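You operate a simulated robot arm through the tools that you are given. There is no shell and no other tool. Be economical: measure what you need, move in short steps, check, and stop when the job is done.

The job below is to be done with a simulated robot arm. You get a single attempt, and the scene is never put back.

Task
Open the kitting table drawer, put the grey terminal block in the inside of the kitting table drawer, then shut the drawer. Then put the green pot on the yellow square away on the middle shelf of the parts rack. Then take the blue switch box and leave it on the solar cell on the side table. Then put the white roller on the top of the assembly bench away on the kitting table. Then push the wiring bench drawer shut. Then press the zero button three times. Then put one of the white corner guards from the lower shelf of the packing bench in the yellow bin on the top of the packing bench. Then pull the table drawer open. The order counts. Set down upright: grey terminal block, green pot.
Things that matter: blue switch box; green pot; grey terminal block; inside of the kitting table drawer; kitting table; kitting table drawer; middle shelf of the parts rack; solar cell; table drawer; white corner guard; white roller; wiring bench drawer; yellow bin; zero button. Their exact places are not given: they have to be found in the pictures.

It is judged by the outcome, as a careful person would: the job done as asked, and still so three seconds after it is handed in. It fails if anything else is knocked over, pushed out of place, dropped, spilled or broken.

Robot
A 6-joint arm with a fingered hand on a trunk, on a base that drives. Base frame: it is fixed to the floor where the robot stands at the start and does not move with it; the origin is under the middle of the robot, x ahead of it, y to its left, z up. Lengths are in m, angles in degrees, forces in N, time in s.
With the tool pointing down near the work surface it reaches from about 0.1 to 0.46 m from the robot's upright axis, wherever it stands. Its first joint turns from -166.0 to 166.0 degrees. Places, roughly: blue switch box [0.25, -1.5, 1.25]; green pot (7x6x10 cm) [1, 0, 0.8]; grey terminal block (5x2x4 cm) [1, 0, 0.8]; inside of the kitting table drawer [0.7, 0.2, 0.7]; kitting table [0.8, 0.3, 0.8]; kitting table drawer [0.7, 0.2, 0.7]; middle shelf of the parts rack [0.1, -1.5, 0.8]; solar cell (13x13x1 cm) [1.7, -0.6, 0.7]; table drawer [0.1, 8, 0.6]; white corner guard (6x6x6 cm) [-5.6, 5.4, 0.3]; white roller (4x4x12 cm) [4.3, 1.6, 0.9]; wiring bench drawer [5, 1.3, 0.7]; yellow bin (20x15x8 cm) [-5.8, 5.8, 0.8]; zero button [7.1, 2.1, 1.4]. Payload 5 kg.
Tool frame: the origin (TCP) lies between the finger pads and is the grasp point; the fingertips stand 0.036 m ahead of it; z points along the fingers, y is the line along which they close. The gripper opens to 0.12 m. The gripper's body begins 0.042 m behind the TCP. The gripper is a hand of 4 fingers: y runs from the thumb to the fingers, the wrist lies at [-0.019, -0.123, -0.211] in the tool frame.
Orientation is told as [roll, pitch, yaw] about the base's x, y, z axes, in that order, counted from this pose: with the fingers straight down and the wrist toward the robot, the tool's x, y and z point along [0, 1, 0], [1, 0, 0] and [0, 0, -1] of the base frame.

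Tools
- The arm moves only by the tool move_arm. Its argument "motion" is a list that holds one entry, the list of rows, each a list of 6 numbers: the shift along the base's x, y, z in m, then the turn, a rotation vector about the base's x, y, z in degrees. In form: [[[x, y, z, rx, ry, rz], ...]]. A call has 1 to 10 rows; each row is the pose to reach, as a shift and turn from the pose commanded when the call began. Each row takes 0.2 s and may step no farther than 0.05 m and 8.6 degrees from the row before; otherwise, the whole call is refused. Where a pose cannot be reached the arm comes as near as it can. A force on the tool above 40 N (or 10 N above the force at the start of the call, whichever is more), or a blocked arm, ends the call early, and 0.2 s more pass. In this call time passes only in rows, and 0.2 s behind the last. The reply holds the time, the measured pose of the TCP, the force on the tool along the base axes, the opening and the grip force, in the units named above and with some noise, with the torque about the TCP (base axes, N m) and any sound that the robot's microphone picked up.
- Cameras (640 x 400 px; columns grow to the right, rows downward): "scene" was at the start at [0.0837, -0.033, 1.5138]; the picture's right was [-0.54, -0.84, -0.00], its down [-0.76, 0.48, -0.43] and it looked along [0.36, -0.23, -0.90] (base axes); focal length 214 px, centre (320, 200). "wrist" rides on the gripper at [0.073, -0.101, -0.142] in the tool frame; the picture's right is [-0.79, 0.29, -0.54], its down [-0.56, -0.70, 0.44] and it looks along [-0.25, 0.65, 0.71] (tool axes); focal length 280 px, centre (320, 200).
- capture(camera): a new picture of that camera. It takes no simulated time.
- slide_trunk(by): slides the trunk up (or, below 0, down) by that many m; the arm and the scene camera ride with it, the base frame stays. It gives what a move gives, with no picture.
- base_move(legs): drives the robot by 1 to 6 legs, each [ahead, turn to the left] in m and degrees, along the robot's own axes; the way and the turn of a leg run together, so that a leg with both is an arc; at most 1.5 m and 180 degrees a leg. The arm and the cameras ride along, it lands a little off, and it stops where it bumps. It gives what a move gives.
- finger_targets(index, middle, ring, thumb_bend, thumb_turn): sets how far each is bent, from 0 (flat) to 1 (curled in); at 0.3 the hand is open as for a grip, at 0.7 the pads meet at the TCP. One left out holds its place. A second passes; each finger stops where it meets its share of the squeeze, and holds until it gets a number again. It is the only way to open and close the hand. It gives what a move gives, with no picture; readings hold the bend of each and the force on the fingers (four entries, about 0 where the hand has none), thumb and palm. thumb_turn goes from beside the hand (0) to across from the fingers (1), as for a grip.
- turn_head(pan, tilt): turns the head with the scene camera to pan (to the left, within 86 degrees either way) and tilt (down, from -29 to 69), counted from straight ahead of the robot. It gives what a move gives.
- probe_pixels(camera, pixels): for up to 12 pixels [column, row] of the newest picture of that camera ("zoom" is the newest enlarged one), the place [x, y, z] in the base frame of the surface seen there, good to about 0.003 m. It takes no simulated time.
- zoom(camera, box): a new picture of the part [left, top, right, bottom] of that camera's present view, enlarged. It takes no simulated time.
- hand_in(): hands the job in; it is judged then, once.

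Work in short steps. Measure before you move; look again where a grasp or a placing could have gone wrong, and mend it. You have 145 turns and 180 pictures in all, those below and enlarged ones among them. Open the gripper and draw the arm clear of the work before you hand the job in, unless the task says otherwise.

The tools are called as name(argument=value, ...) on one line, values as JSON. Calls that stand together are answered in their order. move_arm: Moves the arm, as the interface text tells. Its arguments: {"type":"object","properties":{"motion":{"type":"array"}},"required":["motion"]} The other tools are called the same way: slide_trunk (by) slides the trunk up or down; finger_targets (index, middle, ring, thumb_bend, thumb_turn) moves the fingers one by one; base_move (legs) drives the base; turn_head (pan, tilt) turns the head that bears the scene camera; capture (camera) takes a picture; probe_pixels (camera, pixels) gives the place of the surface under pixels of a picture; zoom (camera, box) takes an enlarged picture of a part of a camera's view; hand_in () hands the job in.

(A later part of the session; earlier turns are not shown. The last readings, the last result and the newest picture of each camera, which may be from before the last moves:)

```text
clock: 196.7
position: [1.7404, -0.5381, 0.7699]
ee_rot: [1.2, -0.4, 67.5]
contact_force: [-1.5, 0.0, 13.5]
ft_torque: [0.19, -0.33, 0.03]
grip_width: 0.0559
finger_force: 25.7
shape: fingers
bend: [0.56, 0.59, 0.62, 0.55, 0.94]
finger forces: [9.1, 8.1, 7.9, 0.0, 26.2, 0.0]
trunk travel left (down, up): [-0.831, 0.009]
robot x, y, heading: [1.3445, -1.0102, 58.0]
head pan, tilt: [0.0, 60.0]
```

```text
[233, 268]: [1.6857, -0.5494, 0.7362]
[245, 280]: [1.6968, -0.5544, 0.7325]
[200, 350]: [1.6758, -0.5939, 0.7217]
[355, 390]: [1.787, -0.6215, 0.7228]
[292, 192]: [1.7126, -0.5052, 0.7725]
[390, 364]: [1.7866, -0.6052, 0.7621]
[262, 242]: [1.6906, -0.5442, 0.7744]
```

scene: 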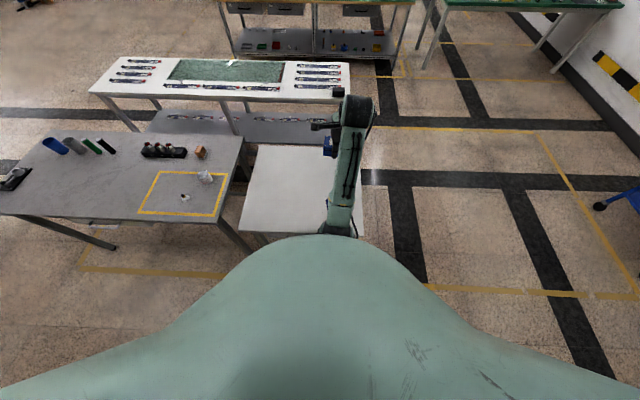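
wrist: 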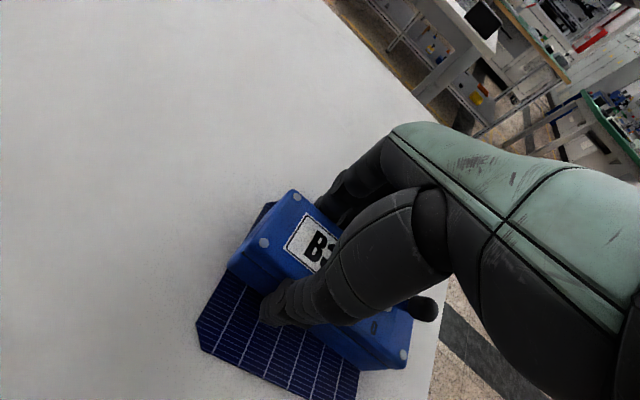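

Contact felt (13 N). Box sits centred on the cell. Open in two steps, then rise.

finger_targets(index=0.48, middle=0.48, ring=0.48, thumb_bend=0.46)

finger_targets(index=0.32, middle=0.32, ring=0.32, thumb_bend=0.32)

move_arm(motion=[[[0, 0, 0.02, 0, 0, 0], [0, 0, 0.06, 0, 0, 0], [0, 0, 0.1, 0, 0, 0], [0, 0, 0.145, 0, 0, 0], [0, 0, 0.19, 0, 0, 0], [0, 0, 0.235, 0, 0, 0], [0, 0, 0.28, 0, 0, 0]]])

capture(camera="wrist")

```text
clock: 197.7
position: [1.7403, -0.5391, 0.7684]
ee_rot: [1.2, -0.1, 67.5]
contact_force: [-0.5, 0.8, -0.3]
ft_torque: [0.02, -0.02, 0.03]
grip_width: 0.0728
finger_force: 0.0
shape: fingers
bend: [0.48, 0.48, 0.48, 0.46, 0.97]
finger forces: [0.0, 0.1, 0.1, 0.0, 0.0, 0.0]
trunk travel left (down, up): [-0.831, 0.009]
robot x, y, heading: [1.3418, -1.011, 57.9]
head pan, tilt: [0.0, 60.0]
```

```text
clock: 198.7
position: [1.7398, -0.5409, 0.7679]
ee_rot: [1.2, -0.1, 67.6]
contact_force: [-0.6, -0.5, 0.9]
ft_torque: [0.02, -0.01, 0.01]
grip_width: 0.1173
finger_force: 0.0
shape: fingers
bend: [0.32, 0.32, 0.32, 0.32, 0.97]
finger forces: [0.0, 0.0, 0.0, 0.0, 0.1, 0.1]
trunk travel left (down, up): [-0.831, 0.009]
robot x, y, heading: [1.3447, -1.0043, 58.1]
head pan, tilt: [0.0, 60.0]
```

```text
clock: 200.3
position: [1.74, -0.5414, 1.0476]
ee_rot: [1.2, 0.1, 67.5]
contact_force: [0.4, 0.0, 0.6]
ft_torque: [0.01, -0.01, -0.02]
grip_width: 0.1174
finger_force: 0.0
shape: fingers
bend: [0.32, 0.32, 0.32, 0.32, 0.97]
finger forces: [0.1, 0.0, 0.0, 0.1, 0.0, 0.1]
trunk travel left (down, up): [-0.831, 0.009]
robot x, y, heading: [1.3423, -1.013, 58.1]
head pan, tilt: [0.0, 60.0]
```

```text
93 pictures are left
```

wrist: 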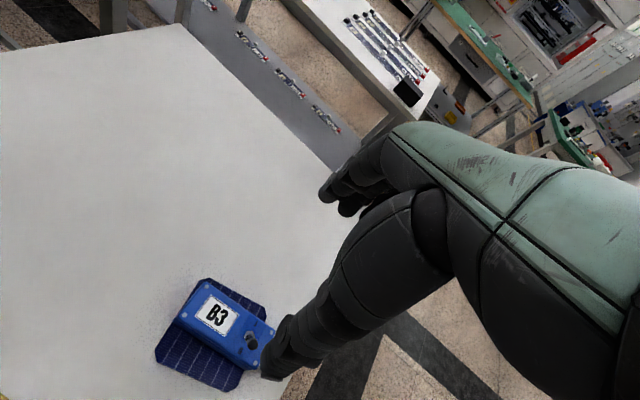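

The box lies on the cell. Next the white roller, around (4.3,1.6). I back off and look that way.

base_move(legs=[[-0.25, 0]])

turn_head(pan=-20, tilt=22)

capture(camera="scene")

zoom(camera="scene", box=[160, 60, 480, 260])

```text
clock: 202.1
position: [1.6087, -0.7528, 1.0471]
ee_rot: [1.2, -0.1, 67.5]
contact_force: [-0.7, -0.6, 0.5]
ft_torque: [0.02, -0.01, 0.04]
grip_width: 0.1172
finger_force: 0.2
shape: fingers
bend: [0.32, 0.32, 0.32, 0.32, 0.97]
finger forces: [0.1, 0.0, 0.0, 0.1, 0.0, 0.1]
trunk travel left (down, up): [-0.831, 0.009]
robot x, y, heading: [1.2106, -1.2216, 57.9]
head pan, tilt: [0.0, 60.0]
```

```text
clock: 203.2
position: [1.6083, -0.754, 1.0469]
ee_rot: [1.3, 0.0, 67.4]
contact_force: [0.1, -0.3, 0.9]
ft_torque: [0.0, -0.01, 0.0]
grip_width: 0.1175
finger_force: 0.0
shape: fingers
bend: [0.32, 0.32, 0.32, 0.32, 0.97]
finger forces: [0.0, 0.0, 0.0, 0.0, 0.0, 0.0]
trunk travel left (down, up): [-0.831, 0.009]
robot x, y, heading: [1.2074, -1.2218, 58.1]
head pan, tilt: [-20.0, 22.0]
```

```text
92 pictures are left
```

scene: 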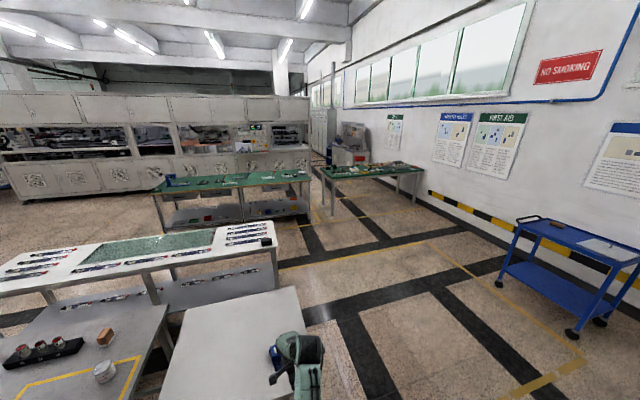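

```text
2.00 times, centred on (320, 160) of scene
```

zoom: 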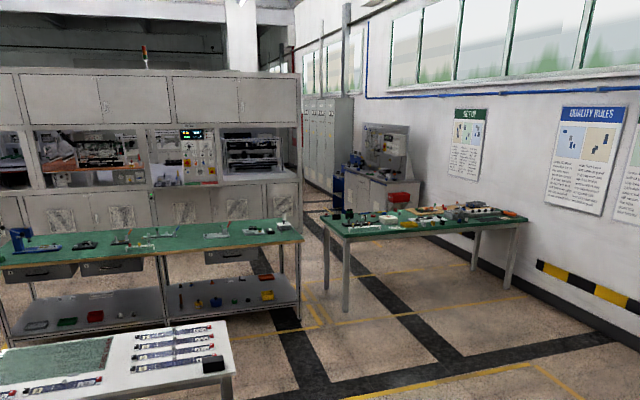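

probe_pixels(camera="zoom", pixels=[[285, 225], [302, 240], [20, 268], [130, 265], [230, 255], [20, 240], [190, 135], [210, 170], [185, 160], [330, 235], [525, 218], [365, 215]])

zoom(camera="scene", box=[150, 160, 310, 260])

zoom(camera="scene", box=[220, 110, 300, 160])

```text
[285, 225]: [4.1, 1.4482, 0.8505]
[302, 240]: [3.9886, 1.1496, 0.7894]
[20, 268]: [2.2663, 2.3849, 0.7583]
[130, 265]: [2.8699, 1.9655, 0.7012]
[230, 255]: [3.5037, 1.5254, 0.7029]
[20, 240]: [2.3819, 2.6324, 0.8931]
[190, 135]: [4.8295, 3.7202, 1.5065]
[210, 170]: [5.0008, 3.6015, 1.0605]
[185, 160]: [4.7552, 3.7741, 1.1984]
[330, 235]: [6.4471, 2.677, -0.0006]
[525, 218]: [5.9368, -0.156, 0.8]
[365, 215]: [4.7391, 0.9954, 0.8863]
```

```text
4.00 times, centred on (230, 210) of scene
```

zoom: 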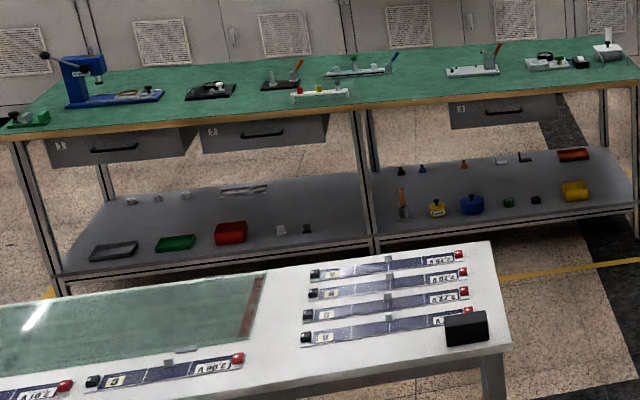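

```text
8.00 times, centred on (260, 135) of scene
```

zoom: 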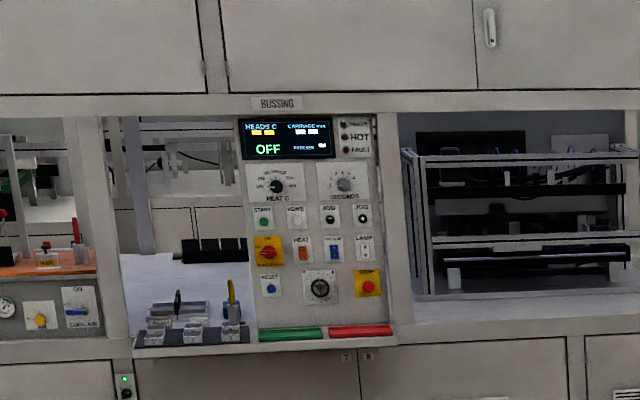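

The assembly bench's right end holds a white cylinder near (4.10,1.45). I route along the aisle past the side table, then up toward that bench end.

base_move(legs=[[0, -92.5], [0.85, 0], [0, 90], [1.5, 0], [0.9, 0]])

turn_head(pan=0, tilt=40)

capture(camera="scene")

```text
clock: 226.7
position: [3.5788, 0.8275, 1.0468]
ee_rot: [1.1, 0.0, 68.7]
contact_force: [0.6, 0.5, 0.4]
ft_torque: [0.0, 0.03, -0.02]
grip_width: 0.1174
finger_force: 0.1
shape: fingers
bend: [0.32, 0.32, 0.32, 0.32, 0.97]
finger forces: [0.1, 0.1, 0.1, 0.0, 0.1, 0.0]
trunk travel left (down, up): [-0.831, 0.009]
robot x, y, heading: [3.1928, 0.3484, 59.3]
head pan, tilt: [-20.0, 22.0]
```

```text
clock: 227.6
position: [3.5812, 0.8281, 1.0462]
ee_rot: [1.2, -0.1, 68.7]
contact_force: [-0.6, -0.7, -0.2]
ft_torque: [-0.02, 0.05, 0.02]
grip_width: 0.1174
finger_force: 0.0
shape: fingers
bend: [0.32, 0.32, 0.32, 0.32, 0.97]
finger forces: [0.0, 0.0, 0.1, 0.1, 0.0, 0.1]
trunk travel left (down, up): [-0.831, 0.009]
robot x, y, heading: [3.1946, 0.3513, 59.2]
head pan, tilt: [0.0, 40.0]
```

```text
88 pictures are left
```

scene: 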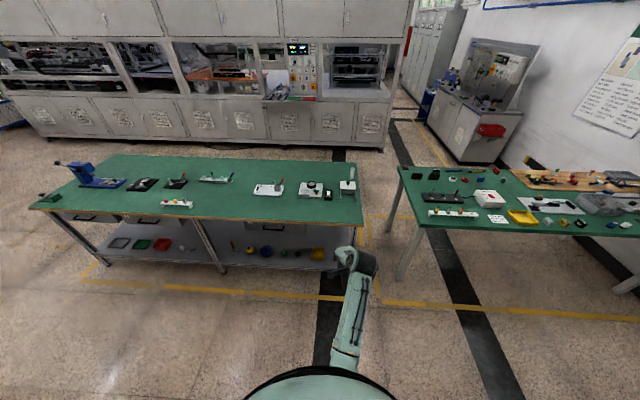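

Zoom on the bench's right end (347,185).

zoom(camera="scene", box=[280, 150, 400, 225])

probe_pixels(camera="zoom", pixels=[[365, 115], [365, 170], [355, 200], [375, 205], [340, 230], [390, 235], [440, 350], [150, 355], [355, 160], [360, 100]])

```text
5.33 times, centred on (340, 188) of scene
```

zoom: 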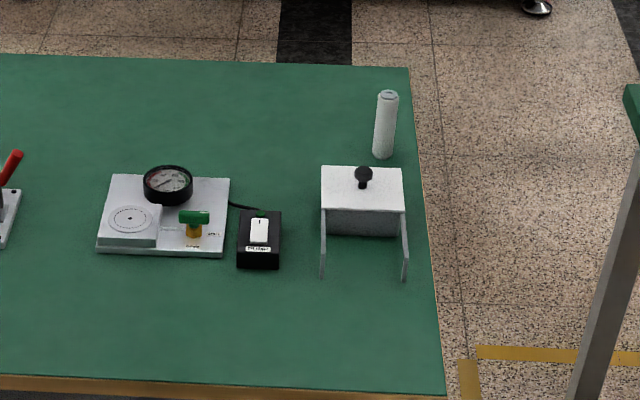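

```text
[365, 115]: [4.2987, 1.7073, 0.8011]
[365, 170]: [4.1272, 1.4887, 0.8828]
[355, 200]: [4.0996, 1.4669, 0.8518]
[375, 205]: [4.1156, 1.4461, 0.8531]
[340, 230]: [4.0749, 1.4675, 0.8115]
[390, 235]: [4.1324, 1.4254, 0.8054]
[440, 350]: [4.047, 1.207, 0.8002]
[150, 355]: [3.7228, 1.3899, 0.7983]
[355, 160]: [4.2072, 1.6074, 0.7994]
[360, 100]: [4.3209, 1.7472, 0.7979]
```

The white roller stands upright at zoom (385,125), behind a clamp device. Probe it and the bench edge.

probe_pixels(camera="zoom", pixels=[[386, 95], [385, 125], [383, 150], [383, 157], [405, 70], [425, 200], [300, 60], [348, 168], [403, 172], [363, 175], [410, 150]])

```text
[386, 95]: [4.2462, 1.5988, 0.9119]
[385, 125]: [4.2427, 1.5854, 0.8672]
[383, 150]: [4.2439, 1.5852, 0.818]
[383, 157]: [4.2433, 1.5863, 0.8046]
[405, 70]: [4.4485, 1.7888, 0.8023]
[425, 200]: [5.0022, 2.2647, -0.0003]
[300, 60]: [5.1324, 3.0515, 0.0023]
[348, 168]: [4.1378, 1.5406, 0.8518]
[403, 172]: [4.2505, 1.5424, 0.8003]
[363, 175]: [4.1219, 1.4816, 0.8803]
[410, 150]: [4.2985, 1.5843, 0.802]
```

The roller (≈(4.253,1.600), top 0.92) stands 0.52 m in from the front and 6 cm from the right end. I measure the gap to the next bench.

probe_pixels(camera="scene", pixels=[[401, 169], [407, 222], [395, 200], [402, 270], [360, 170], [364, 222], [356, 150], [380, 220], [430, 230], [40, 205], [120, 155], [470, 225]])

zoom(camera="scene", box=[370, 140, 530, 240])

```text
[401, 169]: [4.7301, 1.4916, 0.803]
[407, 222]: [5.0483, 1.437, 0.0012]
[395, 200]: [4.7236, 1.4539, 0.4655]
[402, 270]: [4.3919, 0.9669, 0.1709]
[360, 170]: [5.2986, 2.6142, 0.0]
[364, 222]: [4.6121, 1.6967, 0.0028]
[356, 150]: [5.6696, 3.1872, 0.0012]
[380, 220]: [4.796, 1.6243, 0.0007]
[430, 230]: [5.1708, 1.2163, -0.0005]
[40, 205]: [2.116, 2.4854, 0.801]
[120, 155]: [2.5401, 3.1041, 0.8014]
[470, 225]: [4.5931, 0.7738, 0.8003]
```

```text
4.00 times, centred on (450, 190) of scene
```

zoom: 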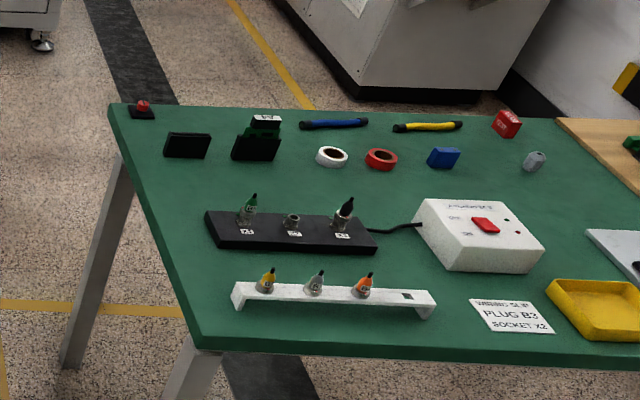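

The gap between the benches is only 0.4 m, and the wiring drawer at (5,1.3) is on the back side too. I drive round the assembly bench's left end; first leg along its front.

base_move(legs=[[0.35, 0], [0, 85.5], [1.5, 0], [1.15, 0]])

turn_head(pan=-60, tilt=30)

capture(camera="scene")

```text
clock: 246.0
position: [0.6934, 2.4997, 1.048]
ee_rot: [1.3, 0.0, 156.1]
contact_force: [-0.3, -0.8, 1.1]
ft_torque: [-0.01, 0.02, 0.0]
grip_width: 0.1176
finger_force: 0.1
shape: fingers
bend: [0.32, 0.32, 0.32, 0.32, 0.97]
finger forces: [0.0, 0.0, 0.0, 0.0, 0.0, 0.1]
trunk travel left (down, up): [-0.831, 0.009]
robot x, y, heading: [1.1511, 2.0912, 146.6]
head pan, tilt: [0.0, 40.0]
```

```text
clock: 247.3
position: [0.6933, 2.4996, 1.0457]
ee_rot: [1.2, -0.1, 155.9]
contact_force: [0.3, 0.4, 0.5]
ft_torque: [0.01, 0.0, 0.02]
grip_width: 0.1175
finger_force: 0.1
shape: fingers
bend: [0.32, 0.32, 0.32, 0.32, 0.97]
finger forces: [0.1, 0.1, 0.0, 0.0, 0.0, 0.1]
trunk travel left (down, up): [-0.831, 0.009]
robot x, y, heading: [1.1524, 2.0929, 146.5]
head pan, tilt: [-60.0, 30.0]
```

```text
85 pictures are left
```

scene: 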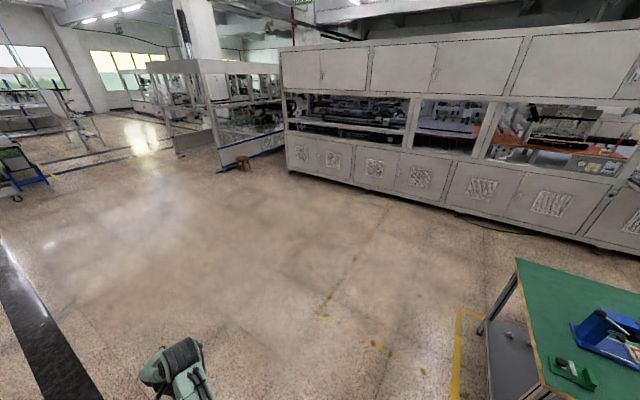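

Open floor; I round the bench's left end and go along its back.

base_move(legs=[[0, -91.3], [1.5, 0], [0.75, 0], [0, -90], [1.5, 0], [0.9, 0]])

turn_head(pan=-30, tilt=35)

capture(camera="scene")

```text
clock: 278.1
position: [4.8873, 1.9856, 1.0475]
ee_rot: [1.2, 0.0, -29.0]
contact_force: [0.0, 0.8, -0.1]
ft_torque: [0.01, 0.0, -0.03]
grip_width: 0.1174
finger_force: 0.0
shape: fingers
bend: [0.32, 0.32, 0.32, 0.32, 0.97]
finger forces: [0.0, 0.1, 0.0, 0.0, 0.0, 0.1]
trunk travel left (down, up): [-0.831, 0.009]
robot x, y, heading: [4.4644, 2.4289, -38.5]
head pan, tilt: [-60.0, 30.0]
```

```text
clock: 279.1
position: [4.8885, 1.9858, 1.047]
ee_rot: [1.1, 0.0, -29.0]
contact_force: [0.2, 0.0, -0.2]
ft_torque: [0.0, 0.0, 0.0]
grip_width: 0.1173
finger_force: 0.0
shape: fingers
bend: [0.32, 0.32, 0.32, 0.32, 0.97]
finger forces: [0.0, 0.0, 0.0, 0.0, 0.0, 0.0]
trunk travel left (down, up): [-0.831, 0.009]
robot x, y, heading: [4.4647, 2.4334, -38.7]
head pan, tilt: [-30.0, 35.0]
```

```text
84 pictures are left
```

scene: 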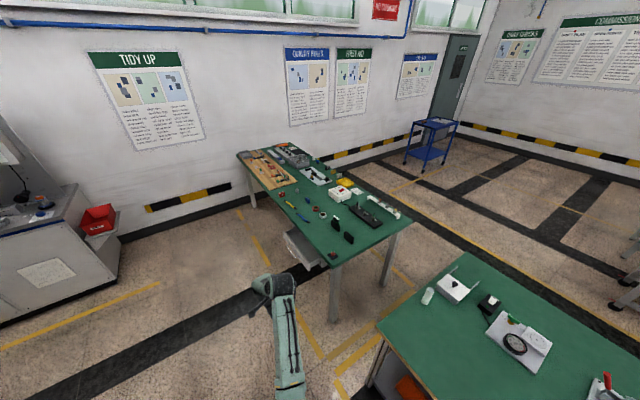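

I see the roller at (427,296) and the wiring drawer standing open at (303,250). I drive to face the roller from the back side.

base_move(legs=[[0.385, 0], [0, -86], [0.1, 0]])

capture(camera="wrist")

```text
clock: 285.9
position: [4.2846, 1.67, 1.0469]
ee_rot: [1.2, 0.0, -115.8]
contact_force: [-0.2, 0.1, 0.1]
ft_torque: [0.01, 0.0, -0.01]
grip_width: 0.1174
finger_force: 0.0
shape: fingers
bend: [0.32, 0.32, 0.32, 0.32, 0.97]
finger forces: [0.0, 0.0, 0.1, 0.0, 0.0, 0.1]
trunk travel left (down, up): [-0.831, 0.009]
robot x, y, heading: [4.7065, 2.1162, -125.2]
head pan, tilt: [-30.0, 35.0]
```

```text
83 pictures are left
```

wrist: 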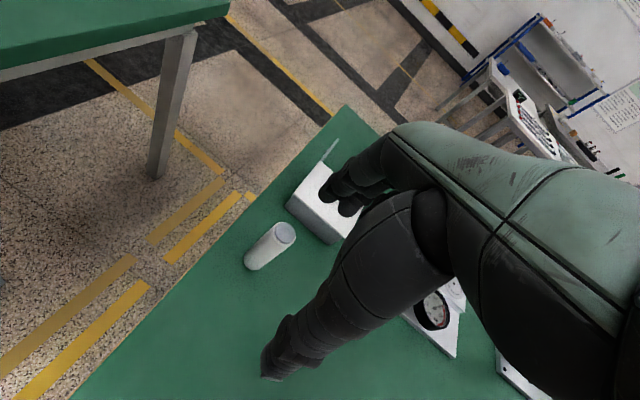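

probe_pixels(camera="wrist", pixels=[[282, 233], [275, 233], [290, 238], [268, 248], [255, 262], [250, 266], [330, 200], [320, 243], [290, 205]])

```text
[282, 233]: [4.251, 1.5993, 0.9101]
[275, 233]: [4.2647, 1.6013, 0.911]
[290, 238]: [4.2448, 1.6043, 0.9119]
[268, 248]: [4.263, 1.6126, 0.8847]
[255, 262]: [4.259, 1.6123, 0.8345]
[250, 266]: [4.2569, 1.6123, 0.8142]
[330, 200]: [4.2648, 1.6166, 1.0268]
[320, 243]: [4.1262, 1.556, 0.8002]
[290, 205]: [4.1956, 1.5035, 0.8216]
```

Roller centre ≈(4.2525,1.600), top ≈0.911. I narrow the hand, move over it and descend to z≈0.882.

finger_targets(index=0.42, middle=0.42, ring=0.42, thumb_bend=0.4)

move_arm(motion=[[[-0.016, -0.035, 0, 0, 0, 0], [-0.032, -0.07, 0, 0, 0, 0], [-0.032, -0.07, -0.04, 0, 0, 0], [-0.032, -0.07, -0.08, 0, 0, 0], [-0.032, -0.07, -0.12, 0, 0, 0], [-0.032, -0.07, -0.15, 0, 0, 0], [-0.032, -0.07, -0.165, 0, 0, 0]]])

capture(camera="wrist")

```text
clock: 286.9
position: [4.2841, 1.6718, 1.0487]
ee_rot: [1.2, 0.0, -115.8]
contact_force: [0.0, -0.3, -1.3]
ft_torque: [-0.01, 0.06, 0.0]
grip_width: 0.0921
finger_force: 0.1
shape: fingers
bend: [0.42, 0.42, 0.42, 0.4, 0.97]
finger forces: [0.0, 0.1, 0.0, 0.1, 0.0, 0.0]
trunk travel left (down, up): [-0.831, 0.009]
robot x, y, heading: [4.7088, 2.113, -125.4]
head pan, tilt: [-30.0, 35.0]
```

```text
clock: 288.5
position: [4.2538, 1.5993, 0.8821]
ee_rot: [1.2, -0.1, -115.7]
contact_force: [0.9, 0.1, 0.4]
ft_torque: [0.02, -0.02, 0.0]
grip_width: 0.092
finger_force: 0.1
shape: fingers
bend: [0.42, 0.42, 0.42, 0.4, 0.97]
finger forces: [0.0, 0.1, 0.0, 0.0, 0.0, 0.0]
trunk travel left (down, up): [-0.831, 0.009]
robot x, y, heading: [4.7027, 2.1133, -125.5]
head pan, tilt: [-30.0, 35.0]
```

```text
82 pictures are left
```

wrist: 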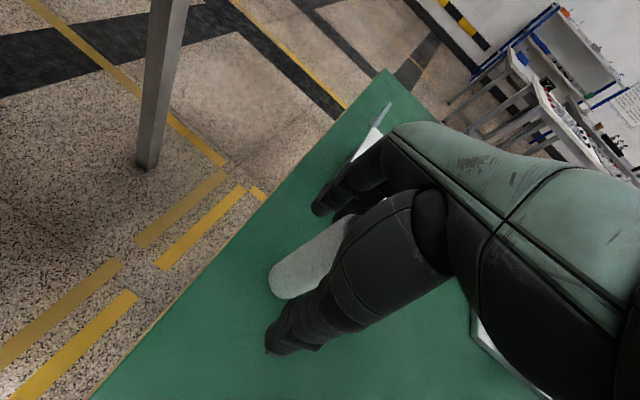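

The roller is between thumb and fingers; close.

finger_targets(index=0.75, middle=0.75, ring=0.6, thumb_bend=0.75)

move_arm(motion=[[[0, 0, 0.02, 0, 0, 0], [0, 0, 0.06, 0, 0, 0], [0, 0, 0.1, 0, 0, 0], [0, 0, 0.14, 0, 0, 0], [0, 0, 0.18, 0, 0, 0]]])

capture(camera="wrist")

```text
clock: 289.5
position: [4.2529, 1.598, 0.8829]
ee_rot: [1.1, 0.0, -115.8]
contact_force: [-0.6, -0.1, 0.0]
ft_torque: [-0.04, 0.03, -0.01]
grip_width: 0.0248
finger_force: 17.5
shape: fingers
bend: [0.63, 0.67, 0.6, 0.64, 0.95]
finger forces: [8.9, 8.4, 0.0, 0.0, 16.9, 0.0]
trunk travel left (down, up): [-0.831, 0.009]
robot x, y, heading: [4.7045, 2.1136, -125.6]
head pan, tilt: [-30.0, 35.0]
```

```text
clock: 290.7
position: [4.2557, 1.6004, 1.0625]
ee_rot: [1.1, 0.1, -115.8]
contact_force: [-0.5, 0.2, -1.7]
ft_torque: [-0.03, 0.01, 0.0]
grip_width: 0.0247
finger_force: 17.6
shape: fingers
bend: [0.63, 0.67, 0.6, 0.64, 0.95]
finger forces: [8.9, 8.7, 0.0, 0.0, 16.9, 0.0]
trunk travel left (down, up): [-0.831, 0.009]
robot x, y, heading: [4.7074, 2.1168, -125.6]
head pan, tilt: [-30.0, 35.0]
```

```text
81 pictures are left
```

wrist: 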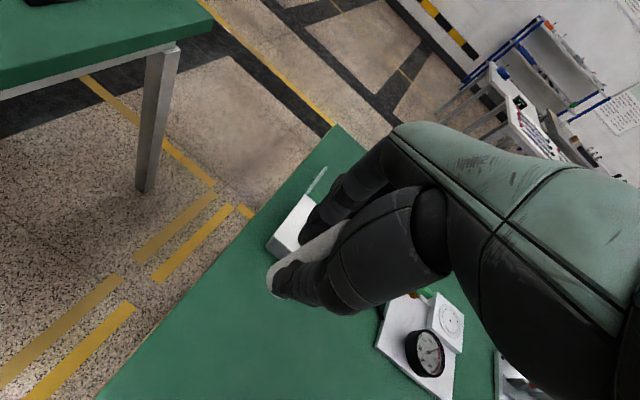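

The roller is held. I drive back round the left end of the assembly bench with it.

base_move(legs=[[-0.2, 0], [0, -89], [1.5, 0], [1.5, 0], [0.3, 0], [0, 90]])

turn_head(pan=10, tilt=25)

capture(camera="scene")

```text
clock: 315.5
position: [1.6418, 3.4649, 1.0622]
ee_rot: [1.3, 0.0, -111.0]
contact_force: [0.8, -0.1, -2.4]
ft_torque: [0.02, 0.03, -0.01]
grip_width: 0.0236
finger_force: 16.3
shape: fingers
bend: [0.63, 0.67, 0.6, 0.65, 0.95]
finger forces: [8.2, 9.1, 0.0, 0.0, 15.4, 0.0]
trunk travel left (down, up): [-0.831, 0.009]
robot x, y, heading: [2.0481, 4.0218, -120.5]
head pan, tilt: [-30.0, 35.0]
```

```text
clock: 316.6
position: [1.6411, 3.4653, 1.0627]
ee_rot: [1.1, 0.0, -111.1]
contact_force: [-0.6, 0.2, -1.7]
ft_torque: [0.01, 0.01, -0.02]
grip_width: 0.0238
finger_force: 16.2
shape: fingers
bend: [0.63, 0.67, 0.6, 0.65, 0.95]
finger forces: [8.2, 9.0, 0.0, 0.0, 15.4, 0.0]
trunk travel left (down, up): [-0.831, 0.009]
robot x, y, heading: [2.0498, 4.0196, -120.4]
head pan, tilt: [10.0, 25.0]
```

```text
80 pictures are left
```

scene: 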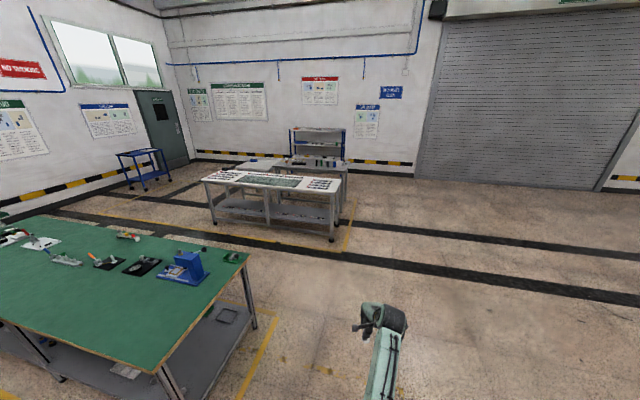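

Probe the white bench's near-left corner and the kitting table's left end to plan the lane.

probe_pixels(camera="scene", pixels=[[338, 188], [332, 238], [344, 166], [345, 190], [346, 215], [342, 180]])

zoom(camera="scene", box=[280, 120, 380, 250])

```text
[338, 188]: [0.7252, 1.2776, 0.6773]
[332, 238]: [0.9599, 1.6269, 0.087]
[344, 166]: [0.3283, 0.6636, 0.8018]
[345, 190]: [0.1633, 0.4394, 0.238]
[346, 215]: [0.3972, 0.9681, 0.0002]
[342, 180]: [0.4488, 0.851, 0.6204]
```

```text
3.08 times, centred on (330, 185) of scene
```

zoom: 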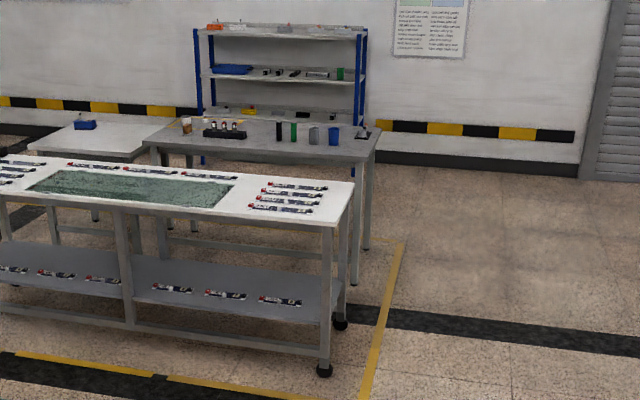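

The lane at t≈-0.7 is clear. I drive down past both benches and turn along the kitting table's front.

base_move(legs=[[0, -6.3], [1.5, 0], [1.5, 0], [1.5, 0], [0, 91.5], [1.2, 0]])

turn_head(pan=45, tilt=45)

capture(camera="scene")

```text
clock: 348.6
position: [0.7265, -0.898, 1.0624]
ee_rot: [1.2, 0.0, -29.7]
contact_force: [0.3, 1.3, -1.8]
ft_torque: [0.0, -0.01, 0.0]
grip_width: 0.023
finger_force: 16.3
shape: fingers
bend: [0.63, 0.67, 0.6, 0.66, 0.95]
finger forces: [7.8, 9.7, 0.1, 0.1, 14.8, 0.0]
trunk travel left (down, up): [-0.831, 0.009]
robot x, y, heading: [0.2431, -0.4122, -39.2]
head pan, tilt: [10.0, 25.0]
```

```text
clock: 349.6
position: [0.7275, -0.8994, 1.0621]
ee_rot: [1.2, 0.0, -29.8]
contact_force: [-0.3, -0.2, -2.1]
ft_torque: [0.01, -0.05, 0.01]
grip_width: 0.0232
finger_force: 16.2
shape: fingers
bend: [0.63, 0.67, 0.6, 0.66, 0.95]
finger forces: [7.8, 9.8, 0.0, 0.1, 14.8, 0.0]
trunk travel left (down, up): [-0.831, 0.009]
robot x, y, heading: [0.2402, -0.411, -39.5]
head pan, tilt: [45.0, 45.0]
```

```text
78 pictures are left
```

scene: 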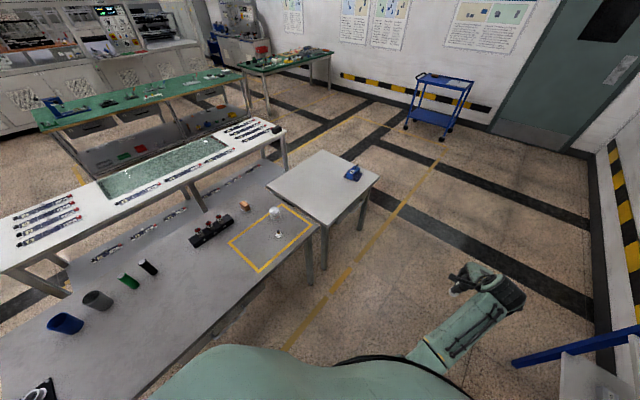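

The table's front area is clear. I turn to face it; the roller will be over t≈0.50, n≈0.49, and then I lower to just above the top.

base_move(legs=[[0, 94.5]])

move_arm(motion=[[[0, 0, -0.04, 0, 0, 0], [0, 0, -0.08, 0, 0, 0], [0, 0, -0.12, 0, 0, 0], [0, 0, -0.15, 0, 0, 0], [0, 0, -0.17, 0, 0, 0]]])

capture(camera="wrist")

```text
clock: 354.0
position: [0.6874, 0.1103, 1.0626]
ee_rot: [1.2, -0.1, 64.8]
contact_force: [-0.9, 0.1, -2.2]
ft_torque: [0.01, 0.02, -0.01]
grip_width: 0.0226
finger_force: 15.7
shape: fingers
bend: [0.63, 0.67, 0.6, 0.66, 0.95]
finger forces: [7.8, 9.5, 0.0, 0.1, 14.4, 0.0]
trunk travel left (down, up): [-0.831, 0.009]
robot x, y, heading: [0.2397, -0.4138, 55.2]
head pan, tilt: [45.0, 45.0]
```

```text
clock: 355.2
position: [0.688, 0.1099, 0.8906]
ee_rot: [1.1, 0.0, 64.8]
contact_force: [-0.1, -0.2, -1.6]
ft_torque: [-0.02, 0.01, -0.01]
grip_width: 0.0223
finger_force: 16.4
shape: fingers
bend: [0.63, 0.67, 0.6, 0.66, 0.95]
finger forces: [7.8, 9.8, 0.0, 0.0, 14.7, 0.1]
trunk travel left (down, up): [-0.831, 0.009]
robot x, y, heading: [0.243, -0.4103, 55.2]
head pan, tilt: [45.0, 45.0]
```

```text
77 pictures are left
```

wrist: 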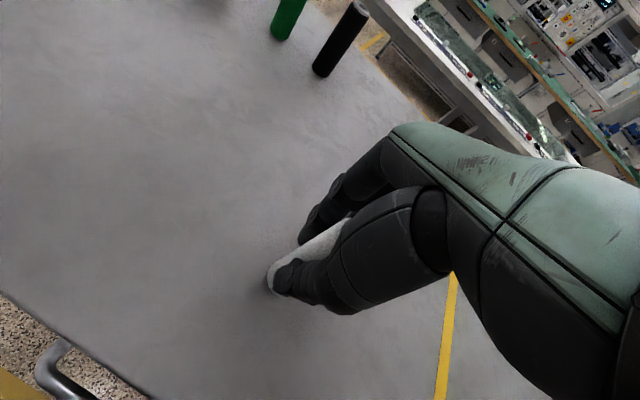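

Lower to contact in 2–3 mm steps.

move_arm(motion=[[[0, 0, -0.004, 0, 0, 0], [0, 0, -0.007, 0, 0, 0], [0, 0, -0.009, 0, 0, 0]]])

zoom(camera="wrist", box=[220, 170, 400, 330])

```text
clock: 356.0
position: [0.6892, 0.1098, 0.8841]
ee_rot: [1.2, 0.0, 64.7]
contact_force: [-1.3, -0.8, -1.0]
ft_torque: [0.01, 0.03, 0.01]
grip_width: 0.0222
finger_force: 16.4
shape: fingers
bend: [0.63, 0.67, 0.6, 0.66, 0.95]
finger forces: [7.8, 9.8, 0.1, 0.0, 14.6, 0.0]
trunk travel left (down, up): [-0.831, 0.009]
robot x, y, heading: [0.2403, -0.4145, 55.4]
head pan, tilt: [45.0, 45.0]
```

```text
2.50 times, centred on (310, 250) of wrist
```

zoom: 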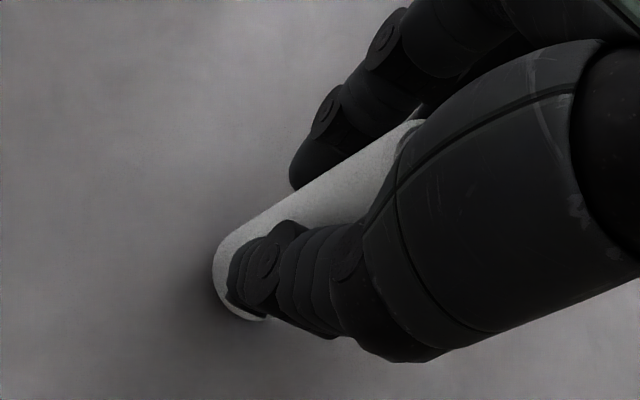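

Slight relief of the weight; 4 mm more.

move_arm(motion=[[[0, 0, -0.002, 0, 0, 0], [0, 0, -0.004, 0, 0, 0]]])

finger_targets(index=0.58, middle=0.6, ring=0.5, thumb_bend=0.58)

finger_targets(index=0.35, middle=0.35, ring=0.35, thumb_bend=0.35)

capture(camera="wrist")

```text
clock: 356.6
position: [0.688, 0.1105, 0.8812]
ee_rot: [1.0, -0.1, 64.9]
contact_force: [0.5, 1.6, 4.5]
ft_torque: [-0.02, -0.04, 0.02]
grip_width: 0.022
finger_force: 17.7
shape: fingers
bend: [0.63, 0.67, 0.6, 0.66, 0.95]
finger forces: [8.5, 11.1, 0.0, 0.1, 15.2, 0.1]
trunk travel left (down, up): [-0.831, 0.009]
robot x, y, heading: [0.2425, -0.4125, 55.3]
head pan, tilt: [45.0, 45.0]
```

```text
clock: 357.6
position: [0.6889, 0.1102, 0.8797]
ee_rot: [1.2, 0.0, 64.8]
contact_force: [1.0, 0.2, 0.3]
ft_torque: [-0.04, 0.0, 0.01]
grip_width: 0.0426
finger_force: 0.0
shape: fingers
bend: [0.57, 0.6, 0.5, 0.57, 0.97]
finger forces: [0.0, 0.0, 0.0, 0.1, 0.0, 0.0]
trunk travel left (down, up): [-0.831, 0.009]
robot x, y, heading: [0.246, -0.4113, 55.2]
head pan, tilt: [45.0, 45.0]
```

```text
clock: 358.6
position: [0.6876, 0.1101, 0.8803]
ee_rot: [1.2, 0.0, 64.8]
contact_force: [-0.3, 1.1, -0.1]
ft_torque: [-0.01, 0.0, 0.02]
grip_width: 0.1088
finger_force: 0.0
shape: fingers
bend: [0.35, 0.35, 0.35, 0.35, 0.97]
finger forces: [0.0, 0.0, 0.1, 0.0, 0.0, 0.0]
trunk travel left (down, up): [-0.831, 0.009]
robot x, y, heading: [0.2437, -0.414, 55.4]
head pan, tilt: [45.0, 45.0]
```

```text
75 pictures are left
```

wrist: 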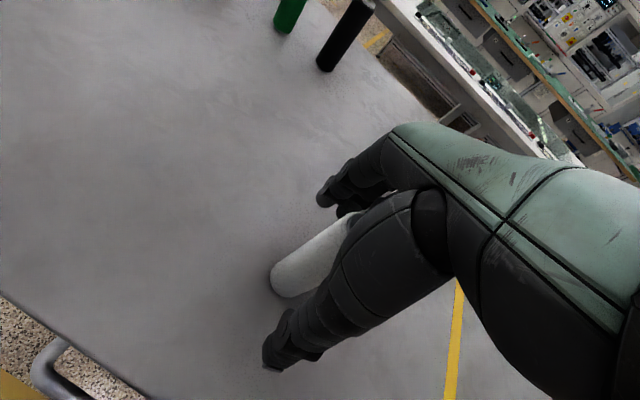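

Upright and free. I rise and drive back up the lane toward the back aisle.

move_arm(motion=[[[0, 0, 0.03, 0, 0, 0], [0, 0, 0.075, 0, 0, 0], [0, 0, 0.12, 0, 0, 0], [0, 0, 0.165, 0, 0, 0], [0, 0, 0.2, 0, 0, 0]]])

capture(camera="wrist")

base_move(legs=[[0, 90], [1.28, 0], [0, -90], [1.5, 0], [1.5, 0], [1.5, 0]])

```text
clock: 359.8
position: [0.6892, 0.1116, 1.0801]
ee_rot: [1.3, 0.0, 64.8]
contact_force: [-0.2, -0.9, -0.1]
ft_torque: [-0.01, 0.01, -0.01]
grip_width: 0.1087
finger_force: 0.1
shape: fingers
bend: [0.35, 0.35, 0.35, 0.35, 0.97]
finger forces: [0.1, 0.0, 0.1, 0.0, 0.0, 0.0]
trunk travel left (down, up): [-0.831, 0.009]
robot x, y, heading: [0.2439, -0.4122, 55.2]
head pan, tilt: [45.0, 45.0]
```

```text
74 pictures are left
```

wrist: 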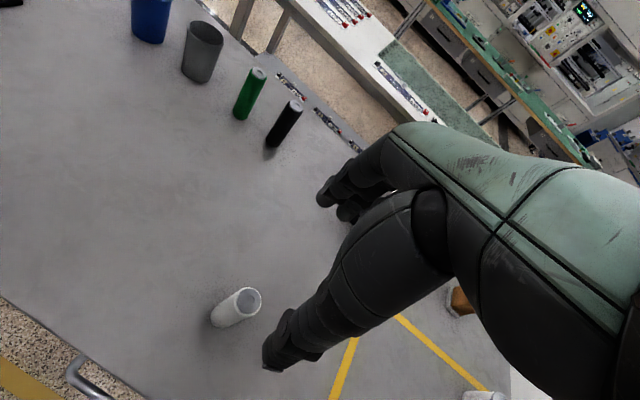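

```text
clock: 394.9
position: [2.461, 4.5022, 1.0791]
ee_rot: [1.2, -0.1, 63.3]
contact_force: [0.2, -0.1, 0.2]
ft_torque: [0.02, -0.03, 0.01]
grip_width: 0.1089
finger_force: 0.1
shape: fingers
bend: [0.35, 0.35, 0.35, 0.35, 0.97]
finger forces: [0.1, 0.1, 0.1, 0.0, 0.0, 0.0]
trunk travel left (down, up): [-0.831, 0.009]
robot x, y, heading: [1.9988, 3.9905, 53.8]
head pan, tilt: [45.0, 45.0]
```

The roller stands on the table. Now along the back aisle to the wiring bench.

base_move(legs=[[0.22, 0], [0, -88.5], [1.5, 0], [1.5, 0], [0.6, 0]])

turn_head(pan=-25, tilt=45)

capture(camera="scene")

```text
clock: 417.6
position: [5.6005, 1.6454, 1.0792]
ee_rot: [1.2, 0.0, -23.8]
contact_force: [0.1, -0.2, -0.5]
ft_torque: [0.03, -0.02, -0.02]
grip_width: 0.1087
finger_force: 0.1
shape: fingers
bend: [0.35, 0.35, 0.35, 0.35, 0.97]
finger forces: [0.1, 0.0, 0.0, 0.0, 0.0, 0.0]
trunk travel left (down, up): [-0.831, 0.009]
robot x, y, heading: [5.068, 2.082, -33.3]
head pan, tilt: [45.0, 45.0]
```

```text
clock: 419.0
position: [5.6003, 1.6453, 1.0785]
ee_rot: [1.2, 0.0, -23.8]
contact_force: [0.7, 0.0, 0.1]
ft_torque: [0.01, -0.02, 0.03]
grip_width: 0.109
finger_force: 0.0
shape: fingers
bend: [0.35, 0.35, 0.35, 0.35, 0.97]
finger forces: [0.0, 0.0, 0.0, 0.0, 0.0, 0.0]
trunk travel left (down, up): [-0.831, 0.009]
robot x, y, heading: [5.0655, 2.0812, -33.2]
head pan, tilt: [-25.0, 45.0]
```

```text
73 pictures are left
```

scene: 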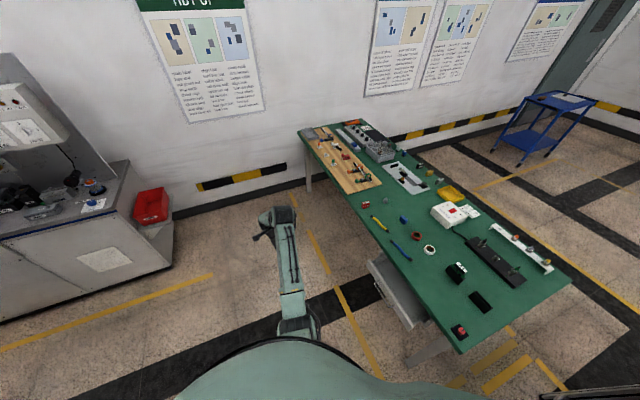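

The open wiring drawer is at (395,290); the machine with a panel is at upper left. Zoom and probe both.

zoom(camera="scene", box=[340, 230, 468, 350])

probe_pixels(camera="zoom", pixels=[[140, 185], [330, 460], [165, 225], [260, 370], [150, 160], [345, 470], [220, 300]])

probe_pixels(camera="scene", pixels=[[370, 263], [411, 328], [372, 270], [408, 320], [388, 295], [458, 350], [300, 135], [20, 130], [100, 180], [130, 180], [30, 240], [170, 260]])

```text
3.33 times, centred on (404, 290) of scene
```

zoom: 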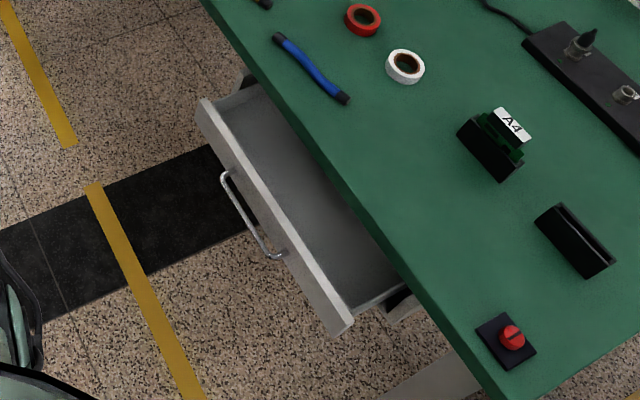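

```text
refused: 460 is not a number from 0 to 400
```

```text
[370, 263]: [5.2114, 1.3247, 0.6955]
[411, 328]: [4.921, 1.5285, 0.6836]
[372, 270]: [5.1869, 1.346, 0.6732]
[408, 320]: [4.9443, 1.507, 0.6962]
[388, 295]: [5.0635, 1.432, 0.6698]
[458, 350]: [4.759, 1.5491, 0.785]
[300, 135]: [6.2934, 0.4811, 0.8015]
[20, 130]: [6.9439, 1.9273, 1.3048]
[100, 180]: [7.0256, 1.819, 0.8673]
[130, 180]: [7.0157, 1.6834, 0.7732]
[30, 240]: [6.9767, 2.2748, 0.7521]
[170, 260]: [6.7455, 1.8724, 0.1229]
```

Drawer front: n≈4.06, t 3.17–3.53, top z≈0.70, open ~10 cm. I drive to face it with some distance, turn the hand horizontal, and lower the trunk.

base_move(legs=[[0, 25], [0.6, 0], [0, -116.5]])

move_arm(motion=[[[0, 0, 0, 0, 0, -4.75], [0, 0, 0, 0, 0, -9.5]]])

move_arm(motion=[[[0.005, 0.0074, 0.021, -6.99, 4.85, 0], [0.01, 0.0148, 0.042, -13.98, 9.7, 0], [0.015, 0.0222, 0.063, -20.97, 14.55, 0], [0.02, 0.0296, 0.084, -27.96, 19.4, 0], [0.025, 0.037, 0.105, -34.95, 24.25, 0], [0.03, 0.0444, 0.126, -41.94, 29.1, 0], [0.035, 0.0518, 0.147, -48.93, 33.95, 0], [0.04, 0.0592, 0.168, -55.92, 38.8, 0], [0.045, 0.0666, 0.189, -62.91, 43.65, 0], [0.05, 0.074, 0.21, -69.9, 48.5, 0]]])

finger_targets(index=0.5, middle=0.5, ring=0.5, thumb_bend=0.5)

slide_trunk(by=-0.4)

turn_head(pan=0, tilt=60)

capture(camera="scene")

```text
clock: 428.4
position: [5.1994, 1.473, 1.0795]
ee_rot: [1.2, -0.1, -115.3]
contact_force: [0.5, 0.2, -0.9]
ft_torque: [0.0, -0.03, -0.01]
grip_width: 0.1087
finger_force: 0.1
shape: fingers
bend: [0.35, 0.35, 0.35, 0.35, 0.97]
finger forces: [0.1, 0.0, 0.1, 0.0, 0.0, 0.1]
trunk travel left (down, up): [-0.831, 0.009]
robot x, y, heading: [5.6476, 1.9909, -124.7]
head pan, tilt: [-25.0, 45.0]
```

```text
clock: 429.0
position: [5.2006, 1.4742, 1.0799]
ee_rot: [1.2, 0.0, -124.9]
contact_force: [0.3, 0.3, 1.1]
ft_torque: [0.0, 0.02, -0.01]
grip_width: 0.1087
finger_force: 0.1
shape: fingers
bend: [0.35, 0.35, 0.35, 0.35, 0.97]
finger forces: [0.1, 0.0, 0.0, 0.0, 0.0, 0.0]
trunk travel left (down, up): [-0.831, 0.009]
robot x, y, heading: [5.649, 1.993, -124.8]
head pan, tilt: [-25.0, 45.0]
```

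```text
clock: 431.4
position: [5.2564, 1.5372, 1.2647]
ee_rot: [-50.2, -75.5, -76.2]
contact_force: [-0.7, 0.6, -0.1]
ft_torque: [-0.02, -0.03, 0.0]
grip_width: 0.1088
finger_force: 0.0
shape: fingers
bend: [0.35, 0.35, 0.35, 0.35, 0.98]
finger forces: [0.0, 0.0, 0.0, 0.0, 0.1, 0.0]
trunk travel left (down, up): [-0.831, 0.009]
robot x, y, heading: [5.6501, 1.9984, -124.9]
head pan, tilt: [-25.0, 45.0]
stopped in row 10: the arm was blocked; the commanded pose is now the measured one
```

```text
clock: 432.4
position: [5.2551, 1.537, 1.2636]
ee_rot: [-50.0, -75.4, -76.3]
contact_force: [-0.7, -1.0, 0.0]
ft_torque: [-0.03, 0.0, -0.01]
grip_width: 0.0651
finger_force: 0.1
shape: fingers
bend: [0.5, 0.5, 0.5, 0.5, 0.98]
finger forces: [0.1, 0.0, 0.0, 0.0, 0.0, 0.0]
trunk travel left (down, up): [-0.831, 0.009]
robot x, y, heading: [5.6488, 1.9938, -124.9]
head pan, tilt: [-25.0, 45.0]
```

```text
clock: 436.3
position: [5.2551, 1.5362, 0.8639]
ee_rot: [-49.9, -75.5, -76.3]
contact_force: [-0.1, 0.4, -0.1]
ft_torque: [-0.02, -0.02, 0.03]
grip_width: 0.065
finger_force: 0.0
shape: fingers
bend: [0.5, 0.5, 0.5, 0.5, 0.98]
finger forces: [0.1, 0.0, 0.1, 0.0, 0.1, 0.0]
trunk travel left (down, up): [-0.431, 0.409]
robot x, y, heading: [5.6515, 1.9953, -125.0]
head pan, tilt: [-25.0, 45.0]
```

```text
clock: 437.1
position: [5.2559, 1.5348, 0.8651]
ee_rot: [-50.0, -75.5, -76.2]
contact_force: [-0.3, 0.2, -0.3]
ft_torque: [-0.01, 0.01, 0.0]
grip_width: 0.0649
finger_force: 0.1
shape: fingers
bend: [0.5, 0.5, 0.5, 0.5, 0.98]
finger forces: [0.0, 0.1, 0.1, 0.0, 0.1, 0.1]
trunk travel left (down, up): [-0.431, 0.409]
robot x, y, heading: [5.6506, 1.994, -124.8]
head pan, tilt: [0.0, 60.0]
```

```text
71 pictures are left
```

scene: 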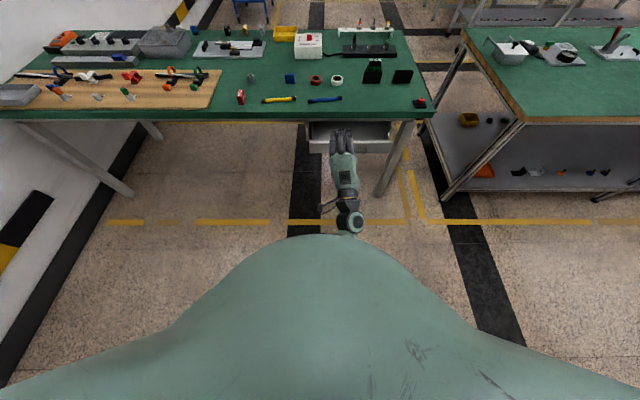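

Hand points at the drawer (t=3.445, n=4.26). I shift it 3 cm away from the handle, lower to z≈0.645, and check.

move_arm(motion=[[[0.0247, -0.017, 0, 0, 0, 0]]])

slide_trunk(by=-0.22)

base_move(legs=[[0.13, 0]])

capture(camera="wrist")

zoom(camera="scene", box=[260, 60, 420, 200])

```text
clock: 437.6
position: [5.2824, 1.5171, 0.8638]
ee_rot: [-50.1, -75.5, -76.3]
contact_force: [0.2, -0.7, 0.0]
ft_torque: [-0.01, 0.0, 0.04]
grip_width: 0.065
finger_force: 0.2
shape: fingers
bend: [0.5, 0.5, 0.5, 0.5, 0.98]
finger forces: [0.0, 0.0, 0.0, 0.1, 0.0, 0.1]
trunk travel left (down, up): [-0.431, 0.409]
robot x, y, heading: [5.6532, 1.9937, -124.8]
head pan, tilt: [0.0, 60.0]
```

```text
clock: 439.9
position: [5.2807, 1.5183, 0.6441]
ee_rot: [-50.0, -75.5, -76.4]
contact_force: [0.5, 0.6, -0.6]
ft_torque: [0.03, -0.01, -0.01]
grip_width: 0.0652
finger_force: 0.0
shape: fingers
bend: [0.5, 0.5, 0.5, 0.5, 0.98]
finger forces: [0.0, 0.1, 0.0, 0.1, 0.0, 0.0]
trunk travel left (down, up): [-0.211, 0.629]
robot x, y, heading: [5.6539, 1.9925, -124.9]
head pan, tilt: [0.0, 60.0]
```

```text
clock: 441.2
position: [5.2084, 1.4063, 0.6436]
ee_rot: [-49.8, -75.4, -76.0]
contact_force: [-0.5, 0.6, 0.3]
ft_torque: [-0.01, -0.02, -0.04]
grip_width: 0.0648
finger_force: 0.0
shape: fingers
bend: [0.5, 0.5, 0.5, 0.5, 0.98]
finger forces: [0.0, 0.0, 0.1, 0.0, 0.0, 0.0]
trunk travel left (down, up): [-0.211, 0.629]
robot x, y, heading: [5.5783, 1.8842, -124.5]
head pan, tilt: [0.0, 60.0]
```

```text
70 pictures are left
```

wrist: 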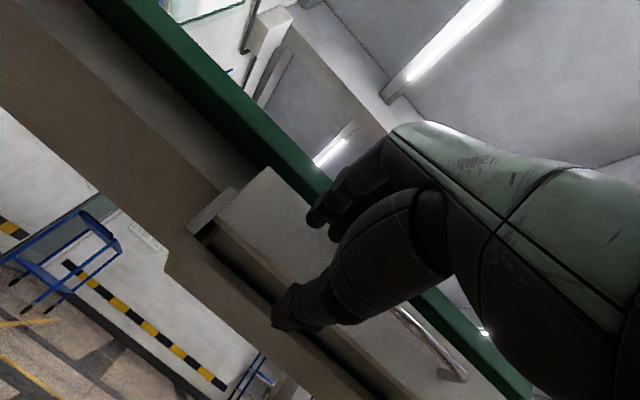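

```text
2.86 times, centred on (340, 130) of scene
```

zoom: 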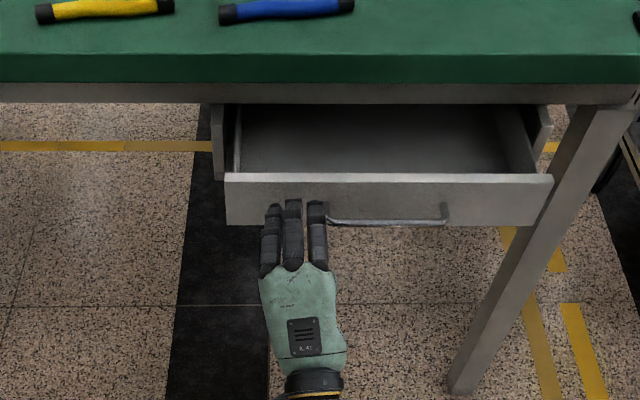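

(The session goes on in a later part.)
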